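You operate a simulated robot arm through the tools that you are given. There is no shell and no other tool. Be economical: measure what you need, move in short steps, check, and stop when the job is done.

You run a simulated robot arm. Do the job below in one go: nothing can be reset, and whatever is moved stays where it is left.

JOB
Slide the tailstock up to the bottle and dial the job card's stop.
Fine: lock the tilt with the red knob and the tailstock with the blue one; slide the dial gauge forward.

It is judged by the outcome, as a careful person would: the job done as asked, and still so three seconds after it is handed in. It fails if anything else is knocked over, pushed out of place, dropped, spilled or broken.

ROBOT AND FRAMES
A 7-joint arm with a two-finger parallel gripper, fixed in place. Base frame: the origin is at the foot of the arm, x ahead of it, y to its left, z up; the work surface is at about z = 0.815. Units: m, rad, N and s.
With the tool pointing down near the work surface it reaches from about 0.24 to 0.68 m from the base axis. Its first joint turns from -1.152 to 1.152 rad. Payload 2.4 kg.
The tool frame sits at the grasp point between the pads (the TCP): z along the fingers, y along the line on which they close. The tips reach 0.03 m beyond it. Largest opening 0.094 m; finger width 0.028, thickness 0.01; the body of the gripper, 0.05 by 0.096 m, starts 0.055 m behind the TCP.
Orientation is that of the tool frame in the base frame, as a unit quaternion [w, x, y, z]. With the fingers straight down and closing along the base's y, the tool's x points along the base's -x, its y along +y and its z along -z.

CONTROLS
- The arm moves only by the tool arm_command. Its argument "targets" is a list that holds one entry, the list of rows, each a list of 7 numbers: the turn, a rotation vector about the tool's x, y, z in rad, then the shift along the tool's x, y, z in m, then the closure, from 0 (fully open) to 1 (shut). In form: [[[ax, ay, az, tx, ty, tz, grip], ...]]. A call has 1 to 12 rows; each row shifts and turns the commanded pose from where the row before left it, along the tool's axes as they then stand. Each row takes 0.2 s and may step no farther than 0.05 m and 0.15 rad from the row before; otherwise, or with a gripper value out of range, the whole call is refused. Where a pose cannot be reached the arm comes as near as it can. A force on the tool above 70 N (or 10 N above the force at the start of the call, whichever is more), or a blocked arm, ends the call early, and 0.2 s more pass. The fingers move at their own pace (about 0.153 m/s each) and stop on an object; they squeeze with about 35 N. The grip force told is the motor's: it shows also when the fingers shut on nothing. Time passes only in rows, and 0.2 s behind the last, so rows that do not move let the fingers close. The reply holds the time, the measured pose of the TCP, the force on the tool along the base axes, the opening and the grip force, in the units named above and with some noise, with the torque about the TCP (base axes, N m) and any sound that the robot's microphone picked up, and new pictures: "views" is both (left out), scene, wrist or none.
- Cameras (640 x 400 px; columns grow to the right, rows downward): "scene" is fixed at [0.0299, 0.4707, 1.4422]; the picture's right is [-0.82, -0.57, 0.00], its down [-0.34, 0.49, -0.80] and it looks along [0.46, -0.66, -0.60] (base axes); focal length 328 px, centre (320, 200). "wrist" rides on the gripper at [0.076, 0.014, -0.102] in the tool frame; the picture's right is [-0.18, 0.98, 0.00], its down [-0.75, -0.14, -0.64] and it looks along [-0.63, -0.12, 0.77] (tool axes); focal length 243 px, centre (320, 200). There is no depth. A picture from a camera that has moved, and an enlarged one, comes with that camera's place and axes in the base frame and with its lens.
- enlarge(camera, box): a new picture of the part [left, top, right, bottom] of that camera's present view, enlarged. The clock stands still meanwhile.
- job_done(): hands the job in; it is judged then, once.

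Work in short steps. Places have to be worked out from the pictures, the camera data and where the tool is seen: move nearer, look again, correct. Check each grasp and each placing, and mend what went wrong. You have 120 turns and 200 pictures in all, those below and enlarged ones among them. Open the gripper and draw the arm clear of the work before you hand the job in, unless the task says otherwise; then end with one line.

The tools are called as a command line: name --argument value ..., lists and objects as JSON in quotes. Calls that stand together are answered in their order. arm_command: Moves the arm, as the interface text tells. Its arguments: {"type":"object","properties":{"targets":{"type":"array"},"views":{"type":"string","enum":["both","scene","wrist","none"]}},"required":["targets"]} The other tools are called the same way: enlarge (camera, box) takes an enlarged picture of a part of a camera's view; job_done () hands the job in.

At the start:

```text
time_s: 0.0
ee_pos: [0.3213, -0.0554, 1.2047]
tcp_rot: [0.0, 0.0, 1.0, 0.001]
force: [-0.2, 1.2, 0.6]
torque: [0.01, -0.03, 0.02]
opening: 0.0939
gripper_force: 0.0
```

scene: 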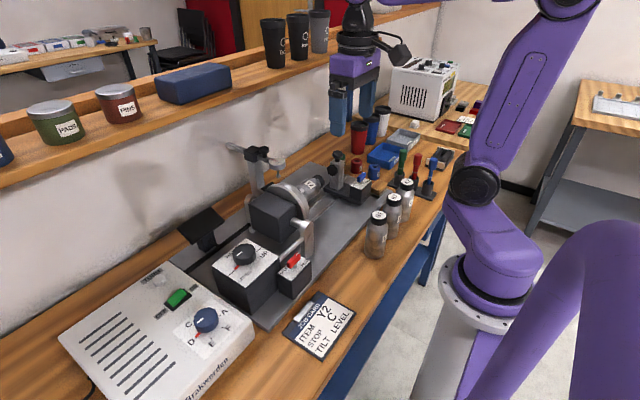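
wrist: 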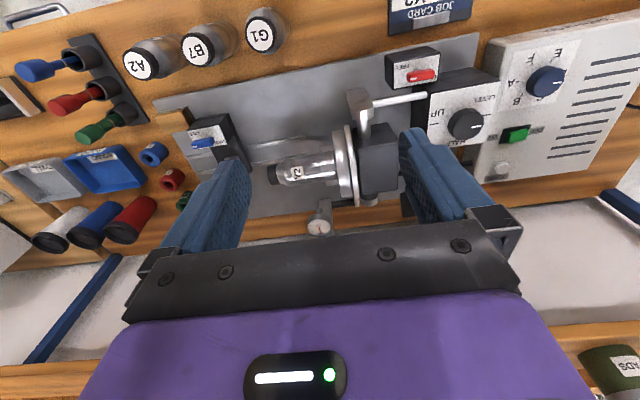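

The scene shows a fixture with dials, a job card, a bottle and a tailstock. I'll enlarge the views to read the details.

enlarge --camera "scene" --box '[60, 220, 360, 400]'

enlarge --camera "scene" --box '[220, 120, 460, 270]'

enlarge --camera "wrist" --box '[150, 20, 590, 250]'

```text
2.13 times, centred on (210, 310) of scene
camera zoom: at [0.0299, 0.4707, 1.4422], right [-0.82, -0.57, 0.0], down [-0.34, 0.49, -0.8], along [0.46, -0.66, -0.6], focal length 700 px, centre (555, -35)
```

zoom: 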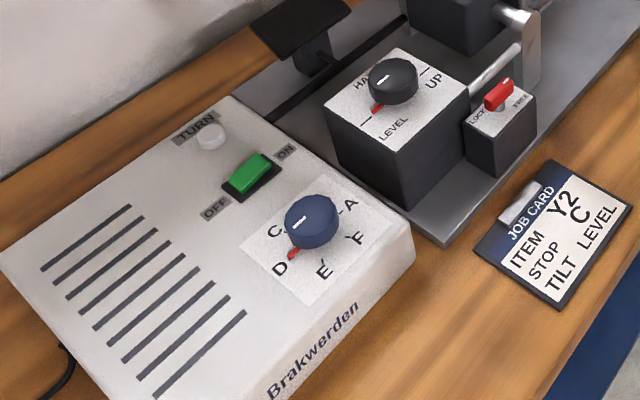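

```text
2.67 times, centred on (340, 195) of scene
camera zoom: at [0.0299, 0.4707, 1.4422], right [-0.82, -0.57, 0.0], down [-0.34, 0.49, -0.8], along [0.46, -0.66, -0.6], focal length 875 px, centre (267, 213)
```

zoom: 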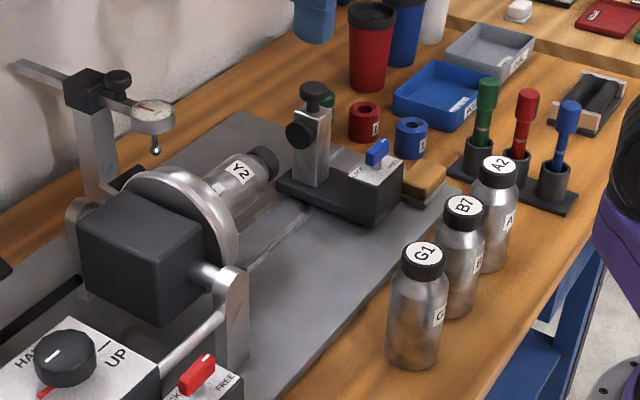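

```text
1.45 times, centred on (370, 135) of wrist
camera zoom: at [0.2441, -0.042, 1.3087], right [0.18, 0.98, 0.0], down [0.75, -0.14, 0.64], along [0.63, -0.12, -0.77], focal length 353 px, centre (247, 294)
```

zoom: 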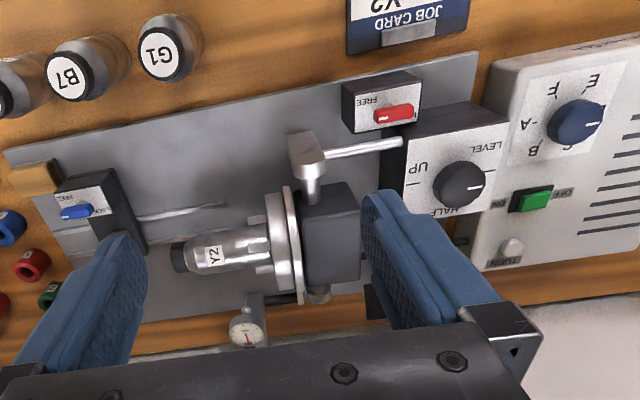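

Card: item Y2 (already mounted), stop C, tilt LEVEL. The stop dial points at D now. I'll move the wrist camera toward the tailstock and gauge for a closer look.

arm_command --targets '[[[0, 0, 0, 0.03, -0.03, 0.02, 0], [0, 0, 0, 0.03, -0.03, 0.02, 0], [0, 0, 0, 0, -0.03, 0.03, 0], [0, 0, 0, 0, -0.03, 0.03, 0], [0, 0, 0, 0, 0, 0, 0]]]' --views "wrist"

```text
time_s: 1.2
ee_pos: [0.2611, -0.1765, 1.1075]
tcp_rot: [0.0, -0.001, 1.0, 0.0]
force: [-0.5, 0.3, -0.1]
torque: [-0.03, -0.01, 0.02]
opening: 0.094
gripper_force: 0.1
camera wrist: at [0.1843, -0.1633, 1.2102], right [0.18, 0.98, 0.0], down [0.75, -0.14, 0.64], along [0.63, -0.12, -0.77], focal length 243 px, centre (320, 200)
```

wrist: 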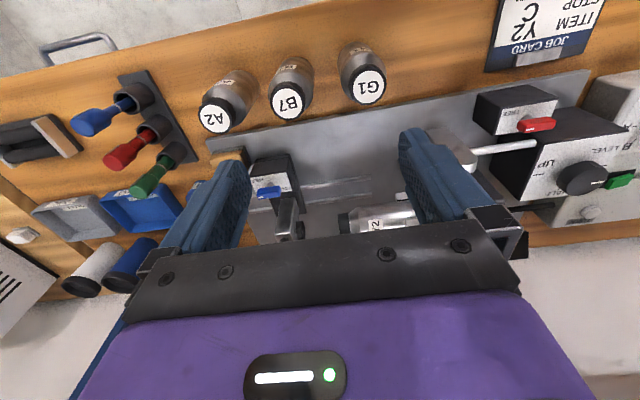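

The hand hides the far side. I'll shift forward so that the tailstock falls in the clear upper part of the picture.

arm_command --targets '[[[0, 0, 0, -0.04, 0, -0.01, 0], [0, 0, 0, -0.04, 0, -0.01, 0], [0, 0, 0, -0.04, 0, 0, 0], [0, 0, 0, -0.04, 0, 0, 0], [0, 0, 0, 0, 0, 0, 0]]]' --views "wrist"

```text
time_s: 2.4
ee_pos: [0.4198, -0.1757, 1.1245]
tcp_rot: [0.0, -0.001, 1.0, 0.001]
force: [-0.1, 0.2, 0.4]
torque: [0.0, 0.0, -0.02]
opening: 0.0939
gripper_force: 0.1
camera wrist: at [0.343, -0.1622, 1.2282], right [0.18, 0.98, 0.0], down [0.75, -0.14, 0.64], along [0.63, -0.12, -0.77], focal length 243 px, centre (320, 200)
```

wrist: 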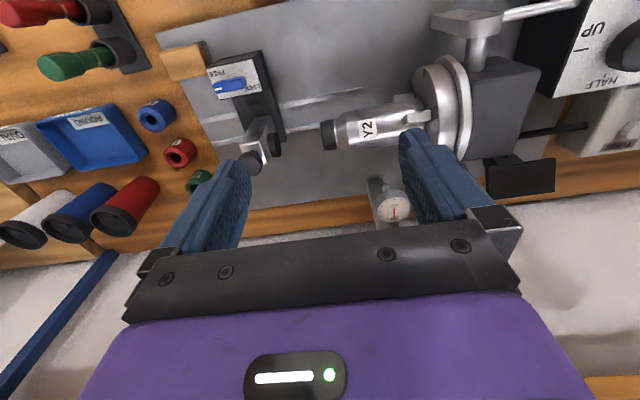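

enlarge --camera "wrist" --box '[160, 30, 480, 230]'

enlarge --camera "scene" --box '[200, 120, 400, 245]'

```text
2.00 times, centred on (320, 130) of wrist
camera zoom: at [0.343, -0.1622, 1.2282], right [0.18, 0.98, 0.0], down [0.75, -0.14, 0.64], along [0.63, -0.12, -0.77], focal length 485 px, centre (320, 340)
```

zoom: 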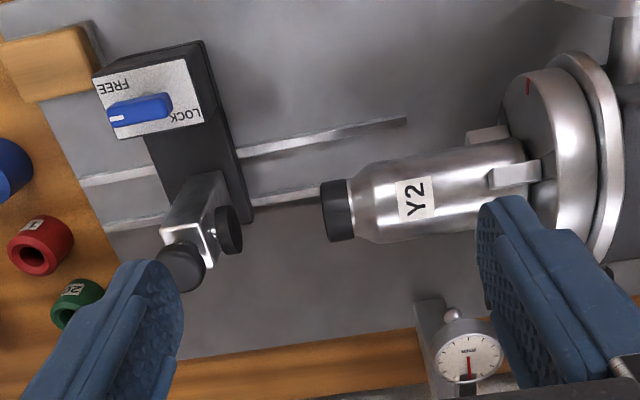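

```text
3.20 times, centred on (300, 182) of scene
camera zoom: at [0.0299, 0.4707, 1.4422], right [-0.82, -0.57, 0.0], down [-0.34, 0.49, -0.8], along [0.46, -0.66, -0.6], focal length 1050 px, centre (384, 256)
```

zoom: 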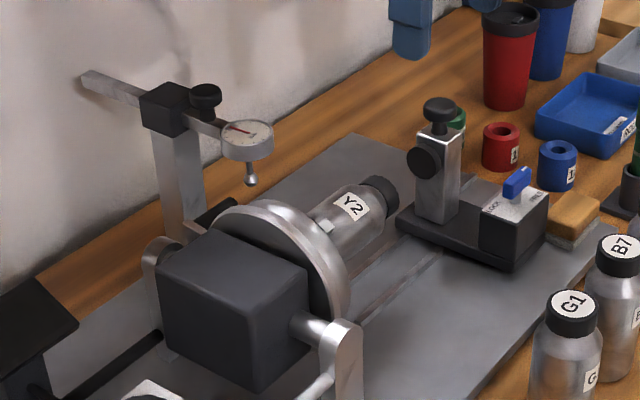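

enlarge --camera "wrist" --box '[195, 40, 295, 102]'

enlarge --camera "scene" --box '[330, 165, 400, 209]'

enlarge --camera "scene" --box '[205, 225, 325, 300]'

```text
6.40 times, centred on (245, 71) of wrist
camera zoom: at [0.343, -0.1622, 1.2282], right [0.18, 0.98, 0.0], down [0.75, -0.14, 0.64], along [0.63, -0.12, -0.77], focal length 1553 px, centre (800, 1026)
```

zoom: 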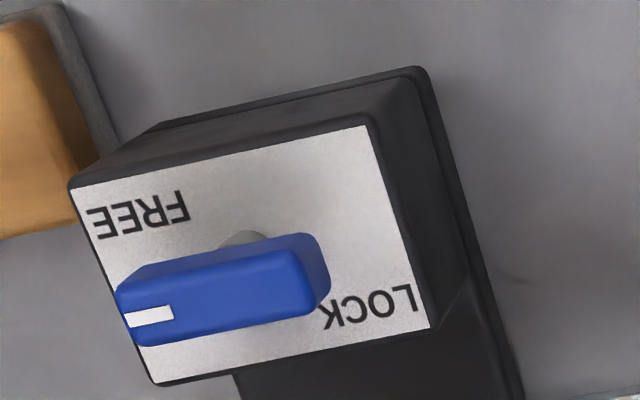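

```text
9.09 times, centred on (365, 187) of scene
camera zoom: at [0.0299, 0.4707, 1.4422], right [-0.82, -0.57, 0.0], down [-0.34, 0.49, -0.8], along [0.46, -0.66, -0.6], focal length 2983 px, centre (-89, 318)
```

zoom: 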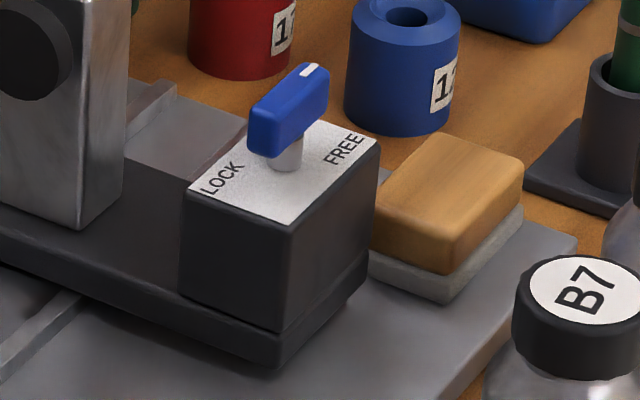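

```text
5.33 times, centred on (265, 262) of scene
camera zoom: at [0.0299, 0.4707, 1.4422], right [-0.82, -0.57, 0.0], down [-0.34, 0.49, -0.8], along [0.46, -0.66, -0.6], focal length 1750 px, centre (613, -133)
```

zoom: 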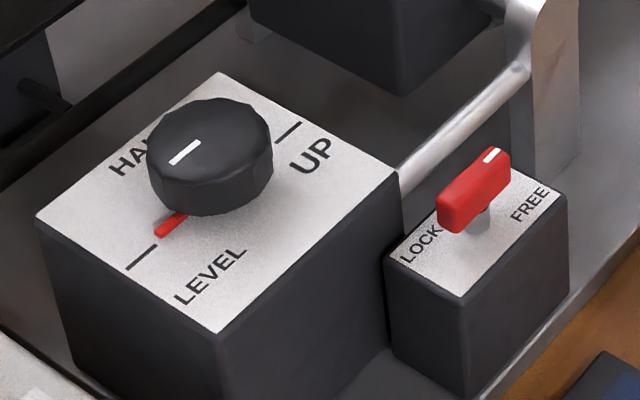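

Blue and red levers both point to FREE. Tailstock post is at about (0.483, -0.277), with its pad about 6 cm from the bottle cap. I'll close the fingers and come down behind the post (on the -y side).

arm_command --targets '[[[0, 0, 0, -0.02, -0.04, 0, 1], [0, 0, 0, -0.02, -0.04, 0, 1], [0, 0, 0, -0.02, -0.04, 0, 1], [0, 0, 0, 0, -0.044, 0, 1], [0, 0, 0, 0, 0, 0.05, 1], [0, 0, 0, 0, 0, 0.05, 1], [0, 0, 0, 0, 0, 0, 1]]]'

```text
time_s: 4.0
ee_pos: [0.4817, -0.3374, 1.0272]
tcp_rot: [0.0, -0.001, 1.0, 0.0]
force: [-0.4, 0.1, 0.2]
torque: [0.01, 0.01, -0.01]
opening: 0.0001
gripper_force: 33.3
camera wrist: at [0.4044, -0.3236, 1.1298], right [0.18, 0.98, 0.0], down [0.75, -0.14, 0.64], along [0.63, -0.12, -0.77], focal length 243 px, centre (320, 200)
```

scene: 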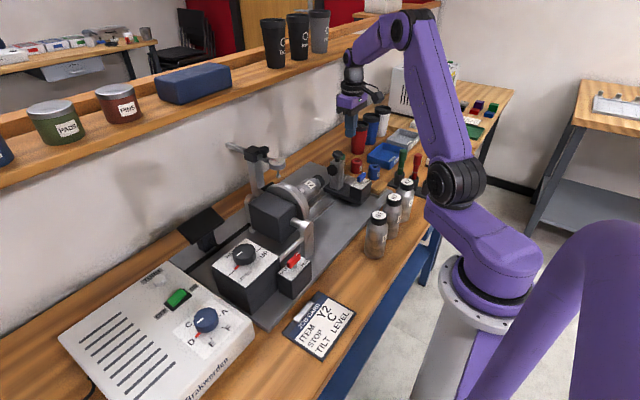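
wrist: 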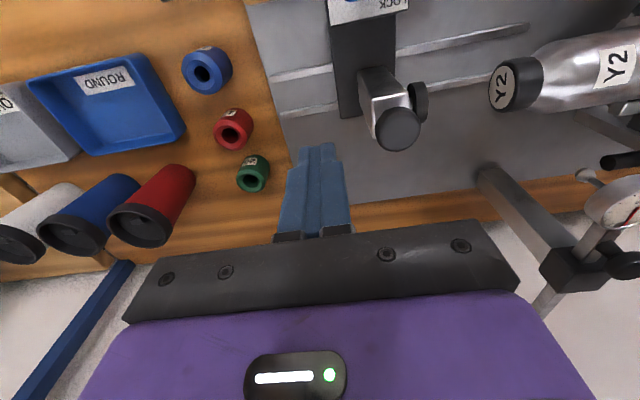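

The fingers are clear of everything behind the post. Descending to z≈0.915 and then easing toward the post.

arm_command --targets '[[[0, 0, 0, 0, 0, 0.04, 1], [0, 0, 0, 0, 0, 0.04, 1], [0, 0, 0, 0, 0, 0.032, 1], [0, 0, 0, 0, 0, 0, 1], [0, 0, 0, 0, 0.015, 0, 1], [0, 0, 0, 0, 0.01, 0, 1], [0, 0, 0, 0, 0, 0, 1]]]'

```text
time_s: 5.6
ee_pos: [0.4802, -0.3141, 0.9147]
tcp_rot: [0.0, -0.001, 1.0, 0.0]
force: [-0.9, -0.5, 0.6]
torque: [0.01, 0.0, 0.0]
opening: 0.0003
gripper_force: 32.7
camera wrist: at [0.4039, -0.3014, 1.0175], right [0.18, 0.98, 0.0], down [0.75, -0.14, 0.64], along [0.63, -0.12, -0.77], focal length 243 px, centre (320, 200)
```

scene: 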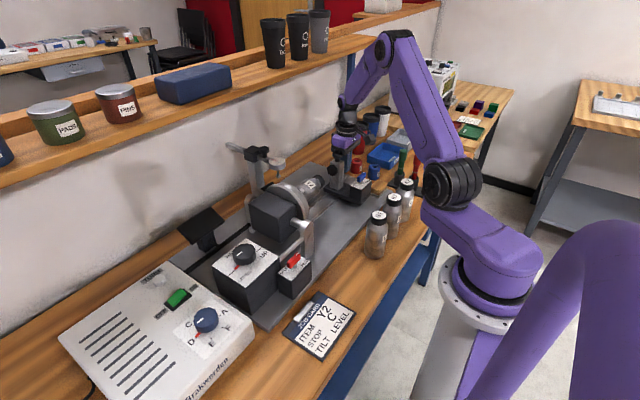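
wrist: 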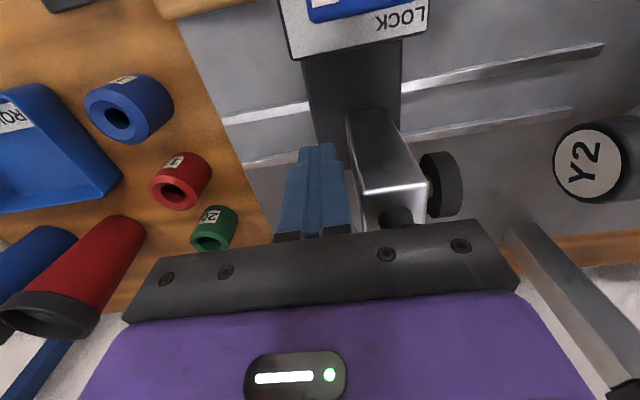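

The palm is close above the post's top knob, so I rise 1.5 cm, then push +y in small steps while watching the force.

arm_command --targets '[[[0, 0, 0, 0, 0, -0.015, 1], [0, 0, 0, 0, 0.01, 0, 1], [0, 0, 0, 0, 0.01, 0, 1], [0, 0, 0, 0, 0.01, 0, 1], [0, 0, 0, 0, 0.01, 0, 1], [0, 0, 0, 0, 0, 0, 1]]]'

```text
time_s: 7.0
ee_pos: [0.4806, -0.2749, 0.9289]
tcp_rot: [0.0, 0.0, 1.0, -0.001]
force: [-1.2, -5.8, 2.9]
torque: [0.16, -0.06, -0.05]
opening: 0.0002
gripper_force: 32.9
camera wrist: at [0.4037, -0.2616, 1.0317], right [0.18, 0.98, 0.0], down [0.75, -0.14, 0.64], along [0.63, -0.12, -0.77], focal length 243 px, centre (320, 200)
```

scene: 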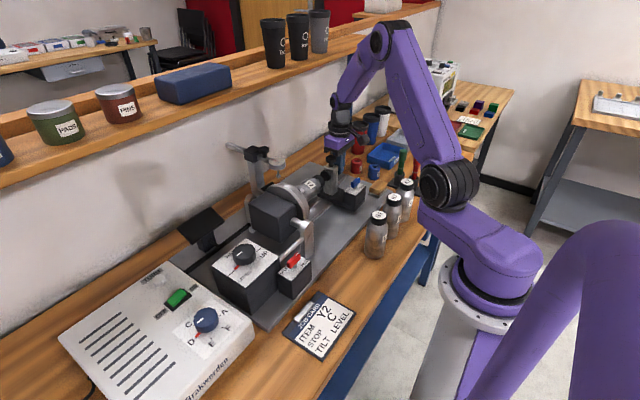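
wrist: 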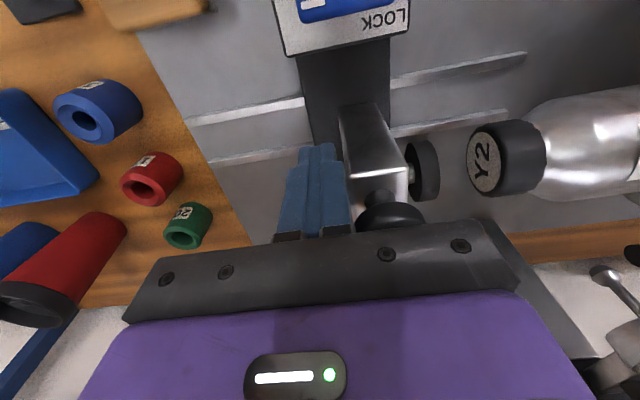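

It slides with about 6 N. Gap is roughly 2.5–3 cm; pushing another 2 cm.

arm_command --targets '[[[0, 0, 0, 0, 0.007, 0, 1], [0, 0, 0, 0, 0.007, 0, 1], [0, 0, 0, 0, 0.006, 0, 1], [0, 0, 0, 0, 0, 0, 1]]]' --views "wrist"

```text
time_s: 8.0
ee_pos: [0.4804, -0.255, 0.9282]
tcp_rot: [-0.001, -0.001, 1.0, -0.001]
force: [-2.9, -4.6, -0.7]
torque: [0.08, -0.05, -0.01]
opening: 0.0002
gripper_force: 32.9
camera wrist: at [0.4043, -0.2412, 1.0319], right [0.18, 0.98, 0.0], down [0.75, -0.14, 0.64], along [0.63, -0.12, -0.77], focal length 243 px, centre (320, 200)
```

wrist: 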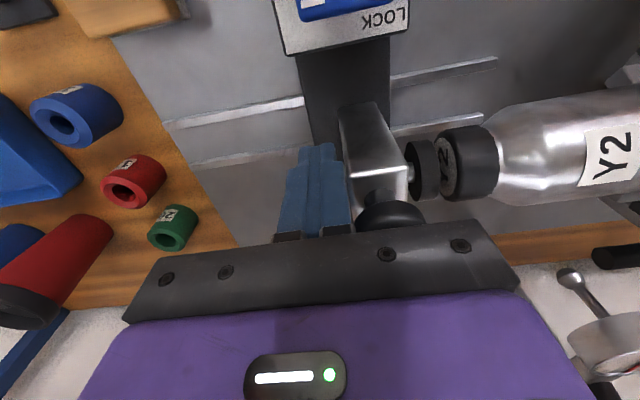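

Nearly touching. Finer steps until the force rises.

arm_command --targets '[[[0, 0, 0, 0, 0.003, 0, 1], [0, 0, 0, 0, 0.003, 0, 1], [0, 0, 0, 0, 0, 0, 1]]]' --views "wrist"

enlarge --camera "wrist" --box '[380, 110, 520, 210]'

```text
time_s: 8.8
ee_pos: [0.4821, -0.2489, 0.9282]
tcp_rot: [0.001, 0.001, 1.0, 0.0]
force: [0.4, -5.8, 1.4]
torque: [0.16, -0.03, -0.05]
opening: 0.0
gripper_force: 32.6
camera wrist: at [0.4044, -0.2352, 1.0322], right [0.18, 0.98, 0.0], down [0.75, -0.14, 0.64], along [0.63, -0.12, -0.77], focal length 243 px, centre (320, 200)
```

wrist: 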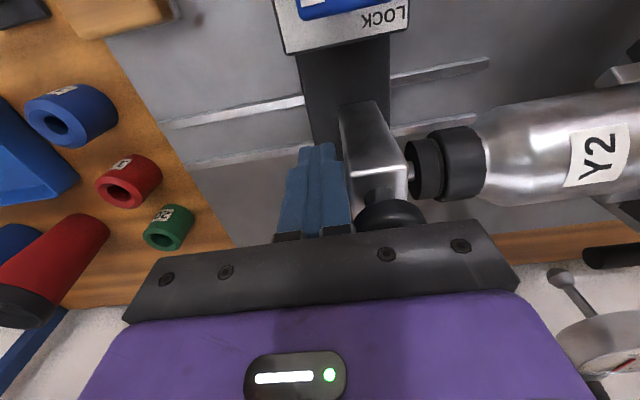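

```text
4.00 times, centred on (450, 160) of wrist
camera zoom: at [0.4044, -0.2352, 1.0322], right [0.18, 0.98, 0.0], down [0.75, -0.14, 0.64], along [0.63, -0.12, -0.77], focal length 970 px, centre (-200, 360)
```

zoom: 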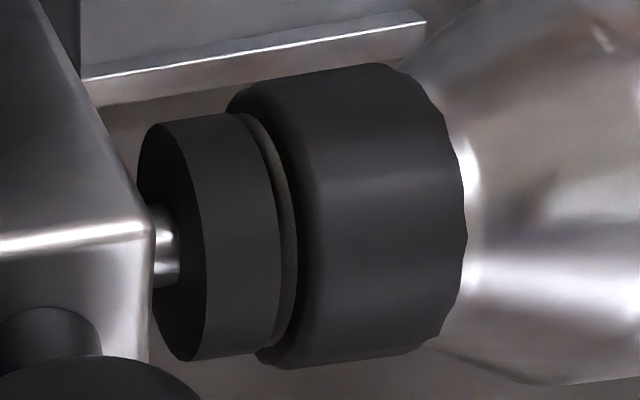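

arm_command --targets '[[[0, 0, 0, 0, 0.002, 0, 1], [0, 0, 0, 0, 0, 0, 1]]]' --views "none"

enlarge --camera "wrist" --box '[380, 110, 520, 210]'

```text
time_s: 9.4
ee_pos: [0.4819, -0.2475, 0.9288]
tcp_rot: [-0.001, -0.001, 1.0, 0.0]
force: [-0.4, -5.2, 3.1]
torque: [0.2, -0.05, -0.04]
opening: 0.0
gripper_force: 33.1
```

```text
4.00 times, centred on (450, 160) of wrist
camera zoom: at [0.4046, -0.2331, 1.0319], right [0.18, 0.98, 0.0], down [0.75, -0.14, 0.64], along [0.63, -0.12, -0.77], focal length 970 px, centre (-200, 360)
```

zoom: 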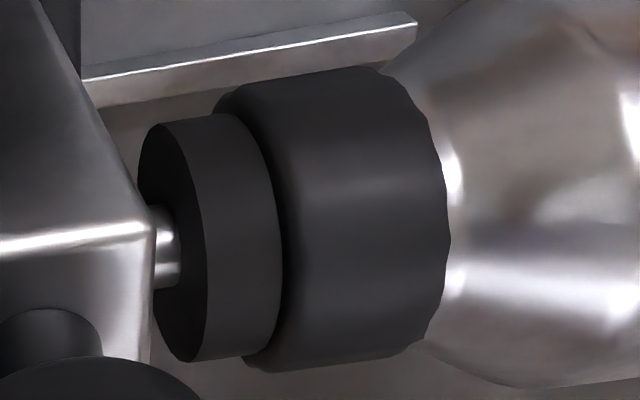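

Very close now; creep on by 1 mm steps and watch the force.

arm_command --targets '[[[0, 0, 0, 0, 0.001, 0, 1], [0, 0, 0, 0, 0, 0, 1]]]' --views "none"

enlarge --camera "wrist" --box '[380, 110, 520, 210]'

```text
time_s: 10.0
ee_pos: [0.4822, -0.2466, 0.9278]
tcp_rot: [0.0, 0.0, 1.0, -0.001]
force: [1.0, -6.6, 1.8]
torque: [0.23, 0.01, -0.08]
opening: 0.0
gripper_force: 33.5
```

```text
4.00 times, centred on (450, 160) of wrist
camera zoom: at [0.4047, -0.2325, 1.0316], right [0.18, 0.98, 0.0], down [0.75, -0.14, 0.64], along [0.63, -0.12, -0.77], focal length 970 px, centre (-200, 360)
```

zoom: 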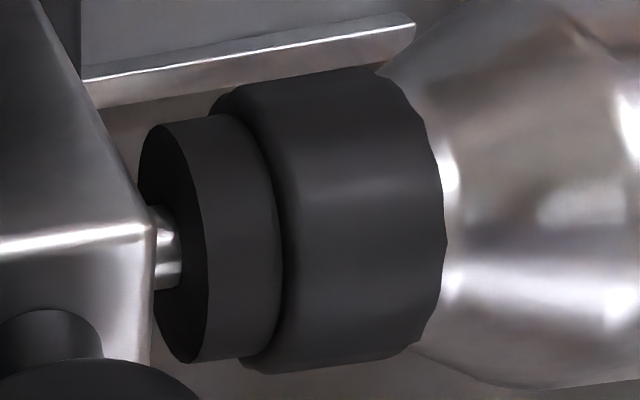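

arm_command --targets '[[[0, 0, 0, 0, 0.001, 0, 1], [0, 0, 0, 0, 0.001, 0, 1], [0, 0, 0, 0, 0, 0, 1]]]' --views "none"

enlarge --camera "wrist" --box '[380, 110, 520, 210]'

```text
time_s: 10.8
ee_pos: [0.4809, -0.2467, 0.9293]
tcp_rot: [0.0, 0.001, 1.0, -0.001]
force: [6.6, -18.2, -6.4]
torque: [0.38, 0.23, -0.26]
opening: 0.0003
gripper_force: 33.1
```

```text
4.00 times, centred on (450, 160) of wrist
camera zoom: at [0.4042, -0.2319, 1.0319], right [0.19, 0.98, 0.0], down [0.75, -0.14, 0.64], along [0.63, -0.12, -0.77], focal length 970 px, centre (-200, 360)
```

zoom: 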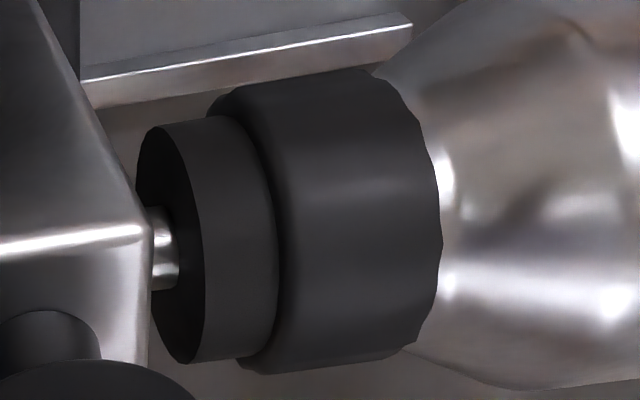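

Contact made: force rose to 18 N and motion stopped. I back off, lift, and turn the hand 90° so the fingers close along x for the blue lever.

arm_command --targets '[[[0, 0, 0, 0, -0.01, 0, 1], [0, 0, 0, 0, -0.02, 0, 1], [0, 0, 0, 0, 0, -0.05, 1], [0, 0, 0, 0, 0, -0.05, 0.5], [0, 0, 0, 0.03, 0, -0.04, 0.5], [0, 0, 0, 0.03, 0.03, 0, 0.5], [0, 0, 0, 0, 0, 0, 0.5]]]' --views "wrist"

arm_command --targets '[[[0, 0, 0.143, 0, 0, 0, 0.5], [0, 0, 0.143, 0, 0, 0, 0.5], [0, 0, 0.143, 0, 0, 0, 0.5], [0, 0, 0.143, 0, 0, 0, 0.5], [0, 0, 0.143, 0, 0, 0, 0.5], [0, 0, 0.143, 0, 0, 0, 0.5], [0, 0, 0.143, 0, 0, 0, 0.5], [0, 0, 0.143, 0, 0, 0, 0.5], [0, 0, 0.143, 0, 0, 0, 0.5], [0, 0, 0.143, 0, 0, 0, 0.5], [0, 0, 0.141, 0, 0, 0, 0.5], [0, 0, 0, 0, 0, 0, 0.5]]]'

```text
time_s: 12.4
ee_pos: [0.4201, -0.2446, 1.0675]
tcp_rot: [0.0, 0.0, 1.0, 0.0]
force: [0.2, 0.8, -0.1]
torque: [0.03, -0.03, -0.01]
opening: 0.0469
gripper_force: 0.0
camera wrist: at [0.343, -0.2312, 1.1716], right [0.18, 0.98, 0.0], down [0.75, -0.14, 0.64], along [0.63, -0.12, -0.77], focal length 243 px, centre (320, 200)
```

wrist: 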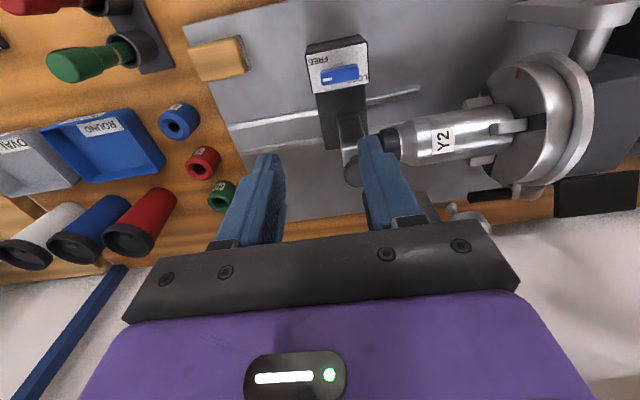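

```text
time_s: 15.0
ee_pos: [0.4209, -0.2441, 1.07]
tcp_rot: [0.0, 0.707, 0.707, 0.0]
force: [0.3, -0.2, 0.8]
torque: [0.02, -0.01, -0.02]
opening: 0.0469
gripper_force: 0.0
camera wrist: at [0.4347, -0.1686, 1.1723], right [0.98, -0.18, 0.0], down [-0.14, -0.75, 0.64], along [-0.12, -0.63, -0.77], focal length 243 px, centre (320, 200)
```

scene: 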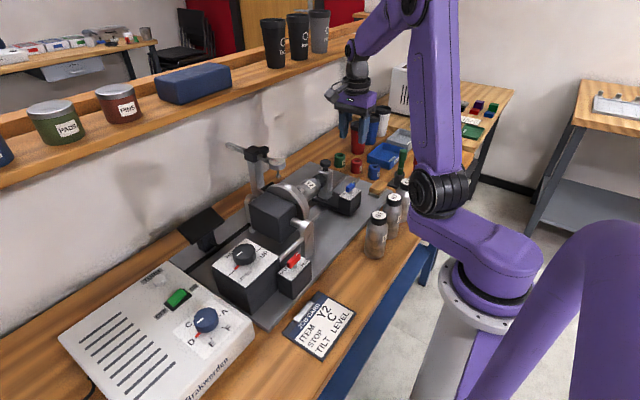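
wrist: 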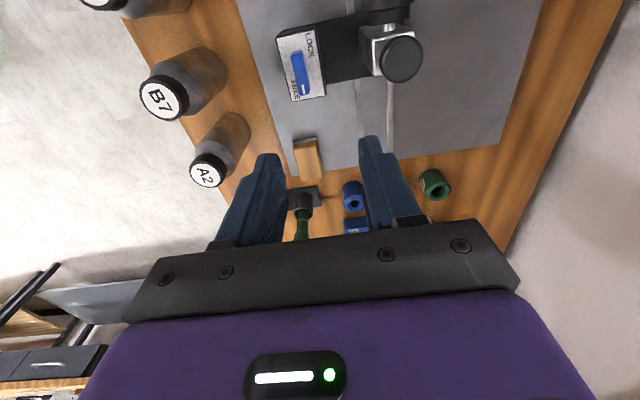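

The lever triangulates to (0.405, -0.2205, 0.911). I centre above it and come down partway.

arm_command --targets '[[[0, 0, 0, 0.0236, -0.016, 0, 0.5], [0, 0, 0, 0, 0, 0.04, 0.5], [0, 0, 0, 0, 0, 0.05, 0.5], [0, 0, 0, 0, 0, 0, 0.5]]]'

```text
time_s: 16.0
ee_pos: [0.4068, -0.2201, 0.9798]
tcp_rot: [0.0, 0.707, 0.708, 0.0]
force: [-0.2, -0.1, -0.4]
torque: [-0.01, -0.02, -0.03]
opening: 0.0469
gripper_force: 0.1
camera wrist: at [0.4191, -0.1442, 1.0831], right [0.98, -0.18, 0.0], down [-0.14, -0.75, 0.64], along [-0.12, -0.63, -0.77], focal length 243 px, centre (320, 200)
```

scene: 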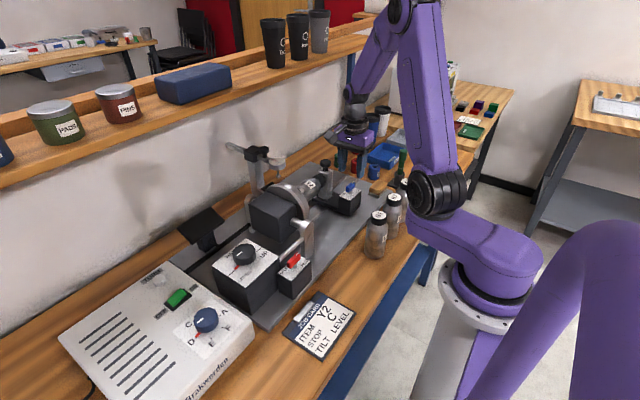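
wrist: 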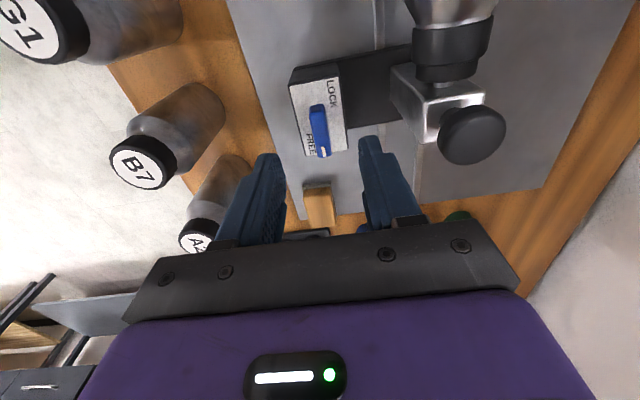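

Aligned. Descend to z≈0.925 and close on the lever.

arm_command --targets '[[[0, 0, 0, 0, -0.003, 0.03, 0.5], [0, 0, 0, 0, 0, 0.026, 0.5], [0, 0, 0, 0, 0, 0, 0.5], [0, 0, 0, 0, 0, 0, 0.8], [0, 0, 0, 0, 0, 0, 1], [0, 0, 0, 0, 0, 0, 1]]]'

enlarge --camera "scene" --box '[290, 140, 410, 215]'

```text
time_s: 17.4
ee_pos: [0.4053, -0.2186, 0.9228]
tcp_rot: [0.004, 0.705, 0.709, 0.001]
force: [34.6, 2.6, -13.7]
torque: [0.03, -0.06, 0.13]
opening: 0.0117
gripper_force: 44.4
camera wrist: at [0.4179, -0.1427, 1.0262], right [0.98, -0.18, 0.01], down [-0.14, -0.75, 0.65], along [-0.11, -0.64, -0.76], focal length 243 px, centre (320, 200)
```

scene: 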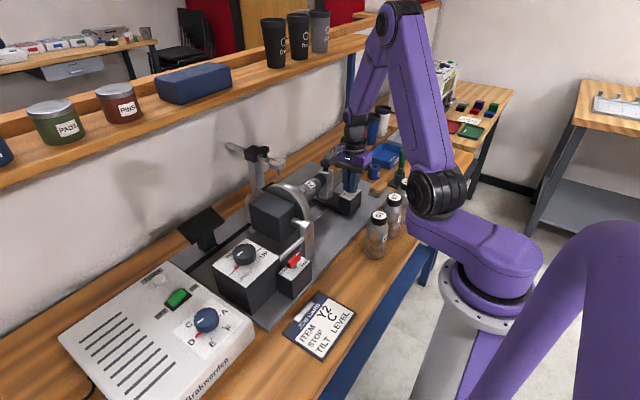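
wrist: 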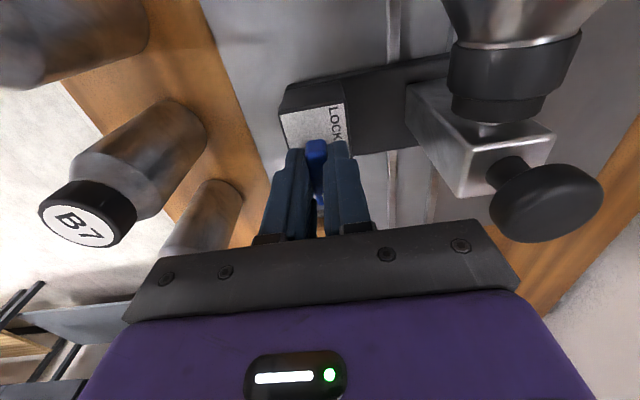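

```text
5.33 times, centred on (350, 178) of scene
camera zoom: at [0.031, 0.4706, 1.4422], right [-0.82, -0.57, 0.0], down [-0.34, 0.49, -0.8], along [0.46, -0.66, -0.6], focal length 1750 px, centre (160, 320)
```

zoom: 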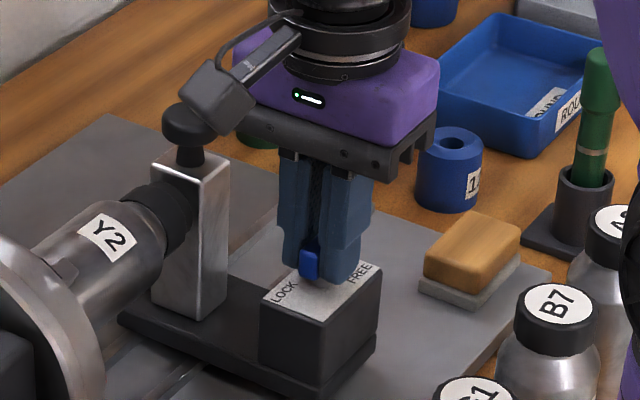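

Gripped, with a 35 N side load: the lever is about 3 mm further +x than the commanded centre. Shift to relieve it.

arm_command --targets '[[[0, 0, 0, 0, 0.003, 0, 1], [0, 0, 0, 0, 0, 0, 1]]]' --views "none"

```text
time_s: 18.0
ee_pos: [0.4059, -0.22, 0.9229]
tcp_rot: [0.002, 0.707, 0.707, 0.0]
force: [17.4, 2.9, 8.8]
torque: [-1.09, -0.09, 0.05]
opening: 0.0117
gripper_force: 45.4
```

arm_command --targets '[[[0, 0, 0, 0, 0.002, 0, 1], [0, 0, -0.1, 0, 0, 0, 1], [0, 0, -0.1, 0, 0, 0, 1], [0, 0, -0.1, 0, 0, 0, 1], [0, 0, 0, 0, 0, 0, 1]]]' --views "scene"

enlarge --camera "scene" --box '[290, 140, 410, 215]'

```text
time_s: 19.2
ee_pos: [0.4058, -0.2206, 0.9227]
tcp_rot: [-0.002, 0.593, 0.805, 0.0]
force: [-15.4, -4.0, 36.3]
torque: [-0.06, 0.16, -0.02]
opening: 0.0119
gripper_force: 44.5
```

scene: 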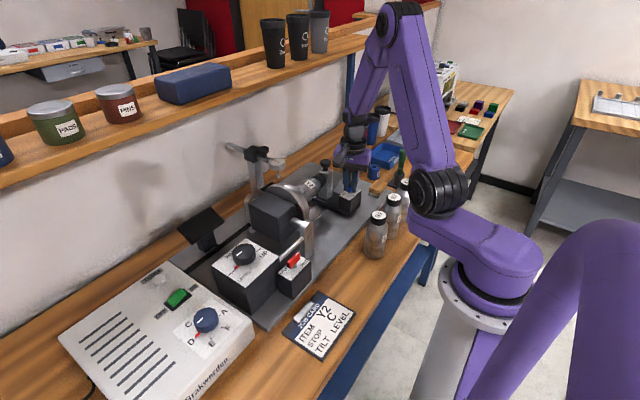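

```text
5.33 times, centred on (350, 178) of scene
camera zoom: at [0.029, 0.4708, 1.4422], right [-0.82, -0.57, 0.0], down [-0.34, 0.49, -0.8], along [0.46, -0.66, -0.6], focal length 1750 px, centre (160, 320)
```

zoom: 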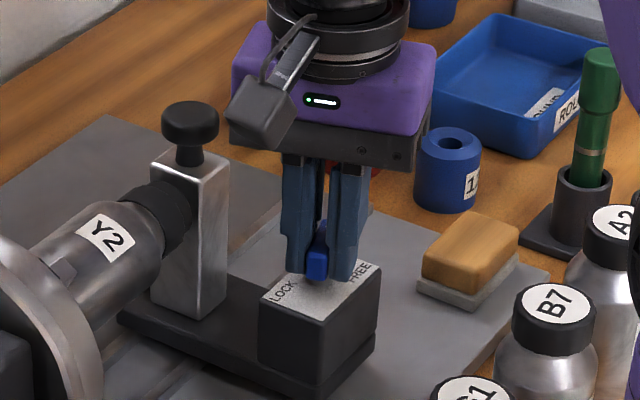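

The lever turned 17° freely. Relieve z and x loads slightly and continue turning counter-clockwise.

arm_command --targets '[[[0, 0, -0.1, 0, -0.001, -0.002, 1], [0, 0, -0.12, 0, 0, 0, 1], [0, 0, -0.12, 0, 0, 0, 1], [0, 0, -0.12, 0, 0, 0, 1], [0, 0, 0, 0, 0, 0, 1]]]' --views "none"

enlarge --camera "scene" --box '[290, 140, 410, 215]'

```text
time_s: 20.4
ee_pos: [0.4044, -0.2195, 0.9221]
tcp_rot: [-0.003, 0.395, 0.919, 0.0]
force: [-13.0, -10.9, -35.3]
torque: [0.02, 0.06, -0.06]
opening: 0.012
gripper_force: 44.4
```

```text
5.33 times, centred on (350, 178) of scene
camera zoom: at [0.03, 0.4701, 1.4424], right [-0.82, -0.57, 0.0], down [-0.34, 0.49, -0.8], along [0.46, -0.66, -0.6], focal length 1750 px, centre (160, 320)
```

zoom: 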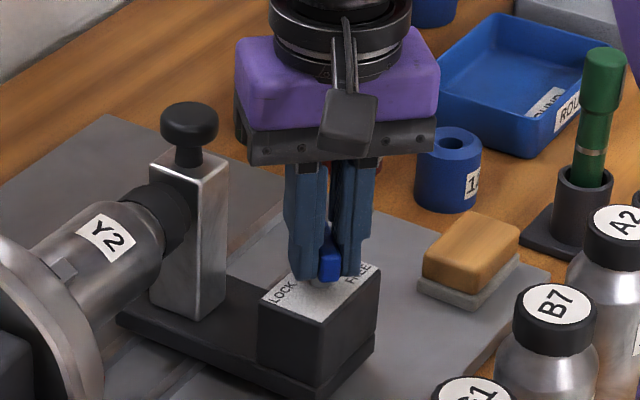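

arm_command --targets '[[[0, 0, -0.12, 0, -0.001, 0.001, 1], [0, 0, -0.12, 0, 0, 0, 1], [0, 0, -0.12, 0, 0, 0, 1], [0, 0, -0.12, 0, 0, 0, 1], [0, 0, -0.12, 0, 0, 0, 1], [0, 0, 0, 0, 0, 0, 1]]]' --views "wrist"

enlarge --camera "scene" --box '[290, 140, 410, 215]'

```text
time_s: 21.8
ee_pos: [0.4029, -0.222, 0.9232]
tcp_rot: [-0.002, 0.103, 0.995, 0.0]
force: [-26.3, -17.2, -18.9]
torque: [-0.34, 1.29, -0.05]
opening: 0.0117
gripper_force: 45.0
camera wrist: at [0.331, -0.1925, 1.0267], right [0.38, 0.92, 0.0], down [0.71, -0.3, 0.64], along [0.59, -0.24, -0.77], focal length 243 px, centre (320, 200)
```

wrist: 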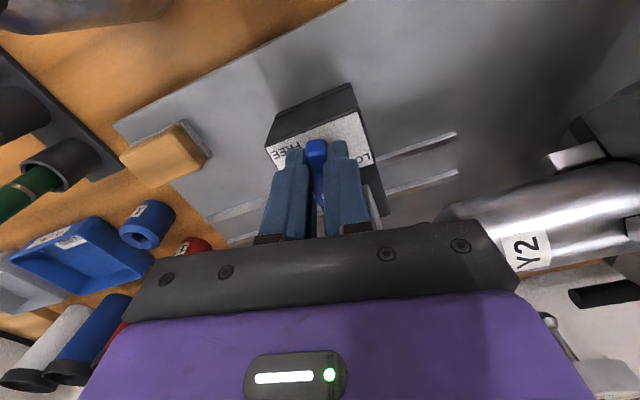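

```text
5.33 times, centred on (350, 178) of scene
camera zoom: at [0.0295, 0.4701, 1.4424], right [-0.82, -0.57, 0.0], down [-0.34, 0.49, -0.8], along [0.46, -0.66, -0.6], focal length 1750 px, centre (160, 320)
```

zoom: 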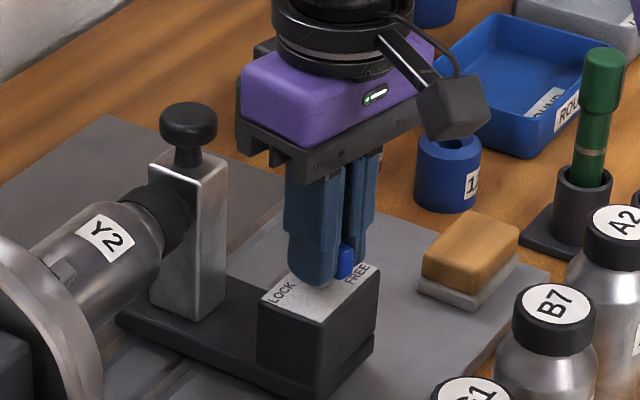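

arm_command --targets '[[[0, 0, -0.1, 0.0025, -0.0015, 0.0005, 1], [0, 0, -0.1, 0, 0, 0, 1], [0, 0, 0, 0, 0, 0, 1]]]' --views "none"

```text
time_s: 22.6
ee_pos: [0.4023, -0.2204, 0.9239]
tcp_rot: [0.0, 0.003, 1.0, 0.0]
force: [-18.4, -8.8, -4.9]
torque: [-0.22, 0.99, 0.01]
opening: 0.0119
gripper_force: 44.9
```

Now 90° turned, no stop felt yet. Turn slightly more to feel whether an end stop exists.

arm_command --targets '[[[0, 0, -0.08, 0.001, 0, 0, 1], [0, 0, 0, 0, 0, 0, 1]]]' --views "wrist"

enlarge --camera "scene" --box '[330, 160, 390, 198]'

```text
time_s: 23.2
ee_pos: [0.4028, -0.2219, 0.9234]
tcp_rot: [0.001, -0.035, 0.999, -0.001]
force: [-6.9, -4.7, -8.8]
torque: [-0.05, -0.46, -1.42]
opening: 0.0127
gripper_force: 44.6
camera wrist: at [0.3247, -0.2134, 1.0261], right [0.12, 0.99, 0.0], down [0.76, -0.09, 0.65], along [0.64, -0.08, -0.76], focal length 243 px, centre (320, 200)
```

wrist: 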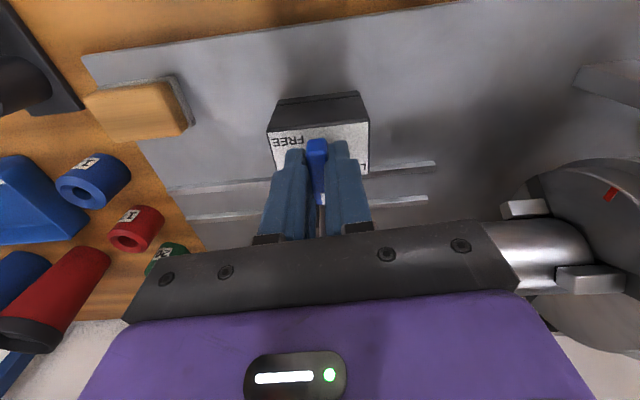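

```text
10.53 times, centred on (360, 179) of scene
camera zoom: at [0.0298, 0.4705, 1.4423], right [-0.82, -0.57, 0.0], down [-0.34, 0.49, -0.8], along [0.46, -0.66, -0.6], focal length 3454 px, centre (-101, 421)
```

zoom: 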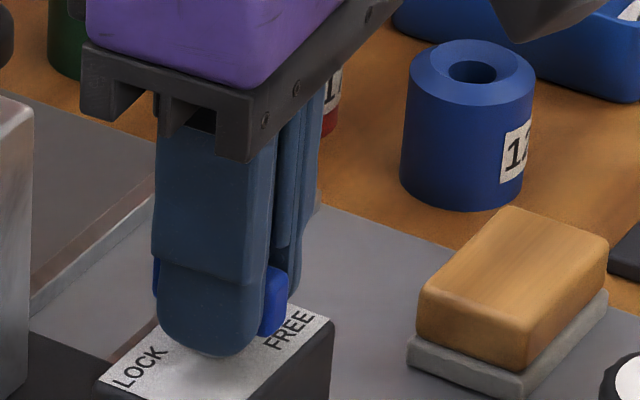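

Torque jumped to -1.4 N·m: end stop at 90°, i.e. LOCK. Ease the hand back, open and lift.

arm_command --targets '[[[0, 0, 0.07, 0, 0, 0, 1], [0, 0, 0, 0, 0, 0, 0.7], [0, 0, 0, 0, 0, 0, 0.6], [0, 0, 0, 0, 0, -0.04, 0.6], [0, 0, 0, 0, 0, -0.05, 0.6], [0, 0, 0, 0, 0, -0.05, 0.6], [0, 0, 0, 0, 0, 0, 0.6]]]'

enlarge --camera "scene" --box '[290, 140, 410, 215]'

```text
time_s: 24.8
ee_pos: [0.3998, -0.2206, 1.0645]
tcp_rot: [0.0, -0.001, 1.0, 0.0]
force: [0.0, -0.7, -0.2]
torque: [-0.02, 0.0, 0.01]
opening: 0.0376
gripper_force: 0.1
camera wrist: at [0.3236, -0.2067, 1.1671], right [0.18, 0.98, 0.0], down [0.75, -0.14, 0.64], along [0.63, -0.12, -0.77], focal length 243 px, centre (320, 200)
```

scene: 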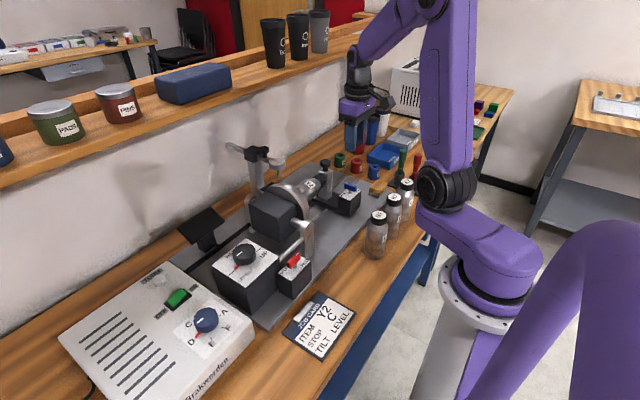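
wrist: 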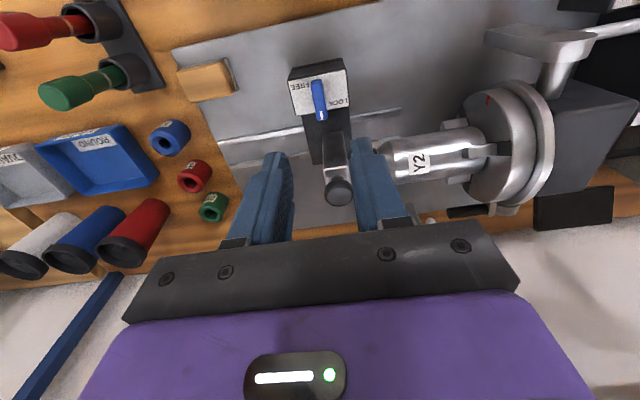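

```text
5.33 times, centred on (350, 178) of scene
camera zoom: at [0.0299, 0.4707, 1.4422], right [-0.82, -0.57, 0.0], down [-0.34, 0.49, -0.8], along [0.46, -0.66, -0.6], focal length 1750 px, centre (160, 320)
```

zoom: 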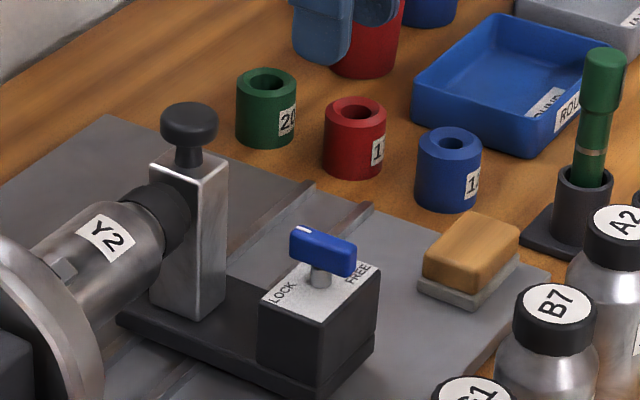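

Blue lever is at LOCK and the pad touches the cap. Next, inspect the tilt knob and the red lever from above.

arm_command --targets '[[[0, 0, 0, 0, 0.04, -0.04, 0.5], [0, 0, 0, 0, 0.045, -0.02, 0.5], [0, 0, 0, 0, 0.045, 0, 0.5], [0, 0, 0, 0, 0.045, 0, 0.5], [0, 0, 0, 0, 0.045, 0, 0.5], [0, 0, 0, 0, 0.045, 0, 0.5], [0, 0, 0, 0, 0.04, 0, 0.5], [0, 0, 0, 0, 0, 0, 0.5]]]' --views "wrist"

enlarge --camera "wrist" --box '[240, 20, 520, 195]'

```text
refused: row 1 steps farther than a row can; nothing moved
```

```text
2.29 times, centred on (380, 108) of wrist
camera zoom: at [0.3236, -0.2067, 1.1671], right [0.18, 0.98, 0.0], down [0.75, -0.14, 0.64], along [0.63, -0.12, -0.77], focal length 555 px, centre (183, 411)
```

zoom: 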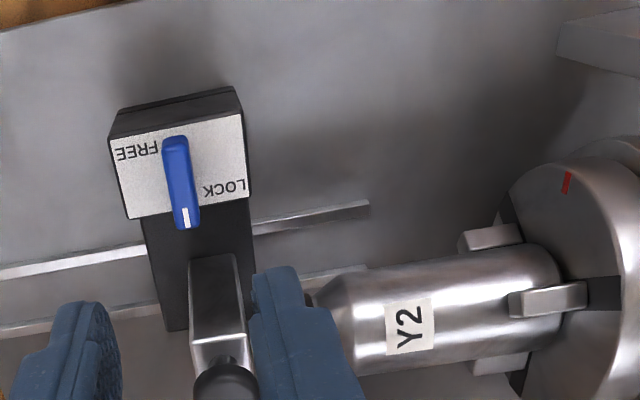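

One step was too long; repeat with smaller steps.

arm_command --targets '[[[0, 0, 0, 0, 0.02, -0.04, 0.5], [0, 0, 0, 0, 0.04, -0.02, 0.5], [0, 0, 0, 0, 0.045, 0, 0.5], [0, 0, 0, 0, 0.045, 0, 0.5], [0, 0, 0, 0, 0.045, 0, 0.5], [0, 0, 0, 0, 0.045, 0, 0.5], [0, 0, 0, 0, 0.045, 0, 0.5], [0, 0, 0, 0, 0.035, 0, 0.5], [0, 0, 0, 0, 0, 0, 0.5]]]' --views "wrist"

enlarge --camera "wrist" --box '[240, 20, 520, 195]'

```text
time_s: 26.8
ee_pos: [0.4008, 0.0976, 1.1218]
tcp_rot: [0.001, -0.001, 1.0, 0.001]
force: [0.1, -0.3, -0.5]
torque: [0.0, 0.02, 0.0]
opening: 0.0469
gripper_force: 0.0
camera wrist: at [0.3236, 0.1115, 1.2245], right [0.18, 0.98, 0.0], down [0.75, -0.14, 0.64], along [0.63, -0.12, -0.77], focal length 243 px, centre (320, 200)
```

wrist: 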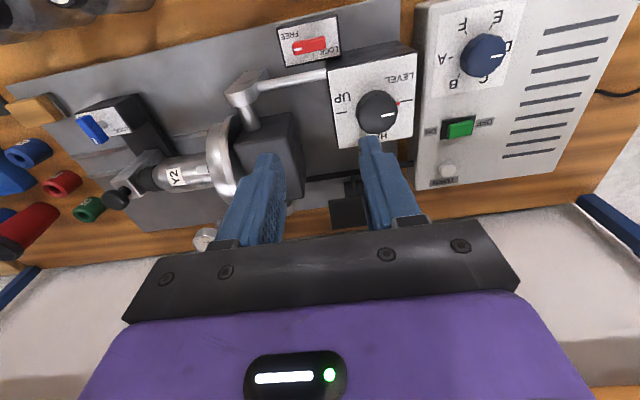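

```text
2.29 times, centred on (380, 108) of wrist
camera zoom: at [0.3236, 0.1115, 1.2245], right [0.18, 0.98, 0.0], down [0.75, -0.14, 0.64], along [0.63, -0.12, -0.77], focal length 555 px, centre (183, 411)
```

zoom: 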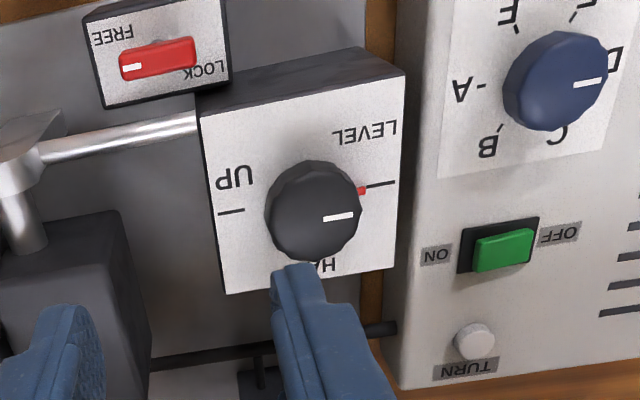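

enlarge --camera "wrist" --box '[320, 50, 430, 160]'

enlarge --camera "wrist" --box '[425, 0, 545, 100]'

```text
3.64 times, centred on (375, 105) of wrist
camera zoom: at [0.3236, 0.1115, 1.2245], right [0.18, 0.98, 0.0], down [0.75, -0.14, 0.64], along [0.63, -0.12, -0.77], focal length 882 px, centre (120, 546)
```

zoom: 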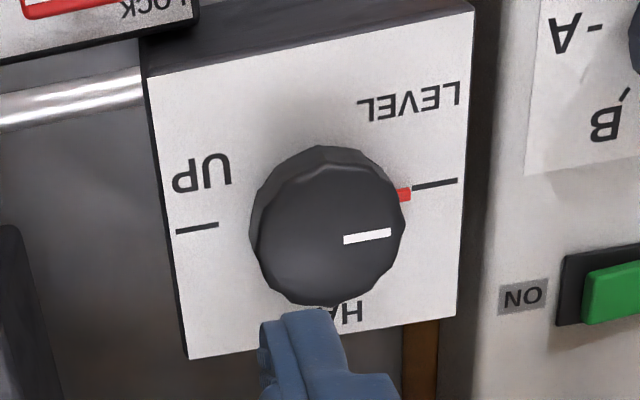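

```text
4.00 times, centred on (485, 50) of wrist
camera zoom: at [0.3236, 0.1115, 1.2245], right [0.18, 0.98, 0.0], down [0.75, -0.14, 0.64], along [0.63, -0.12, -0.77], focal length 970 px, centre (-340, 800)
```

zoom: 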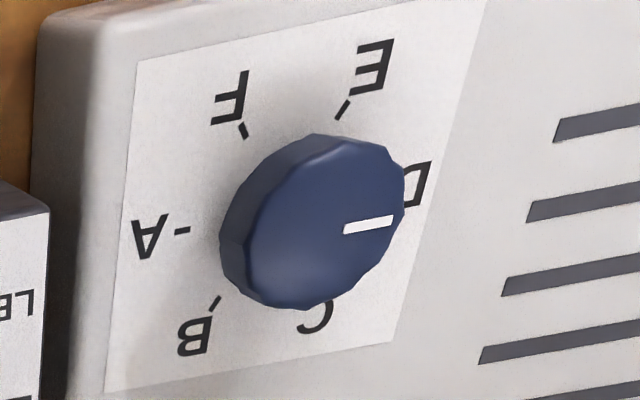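

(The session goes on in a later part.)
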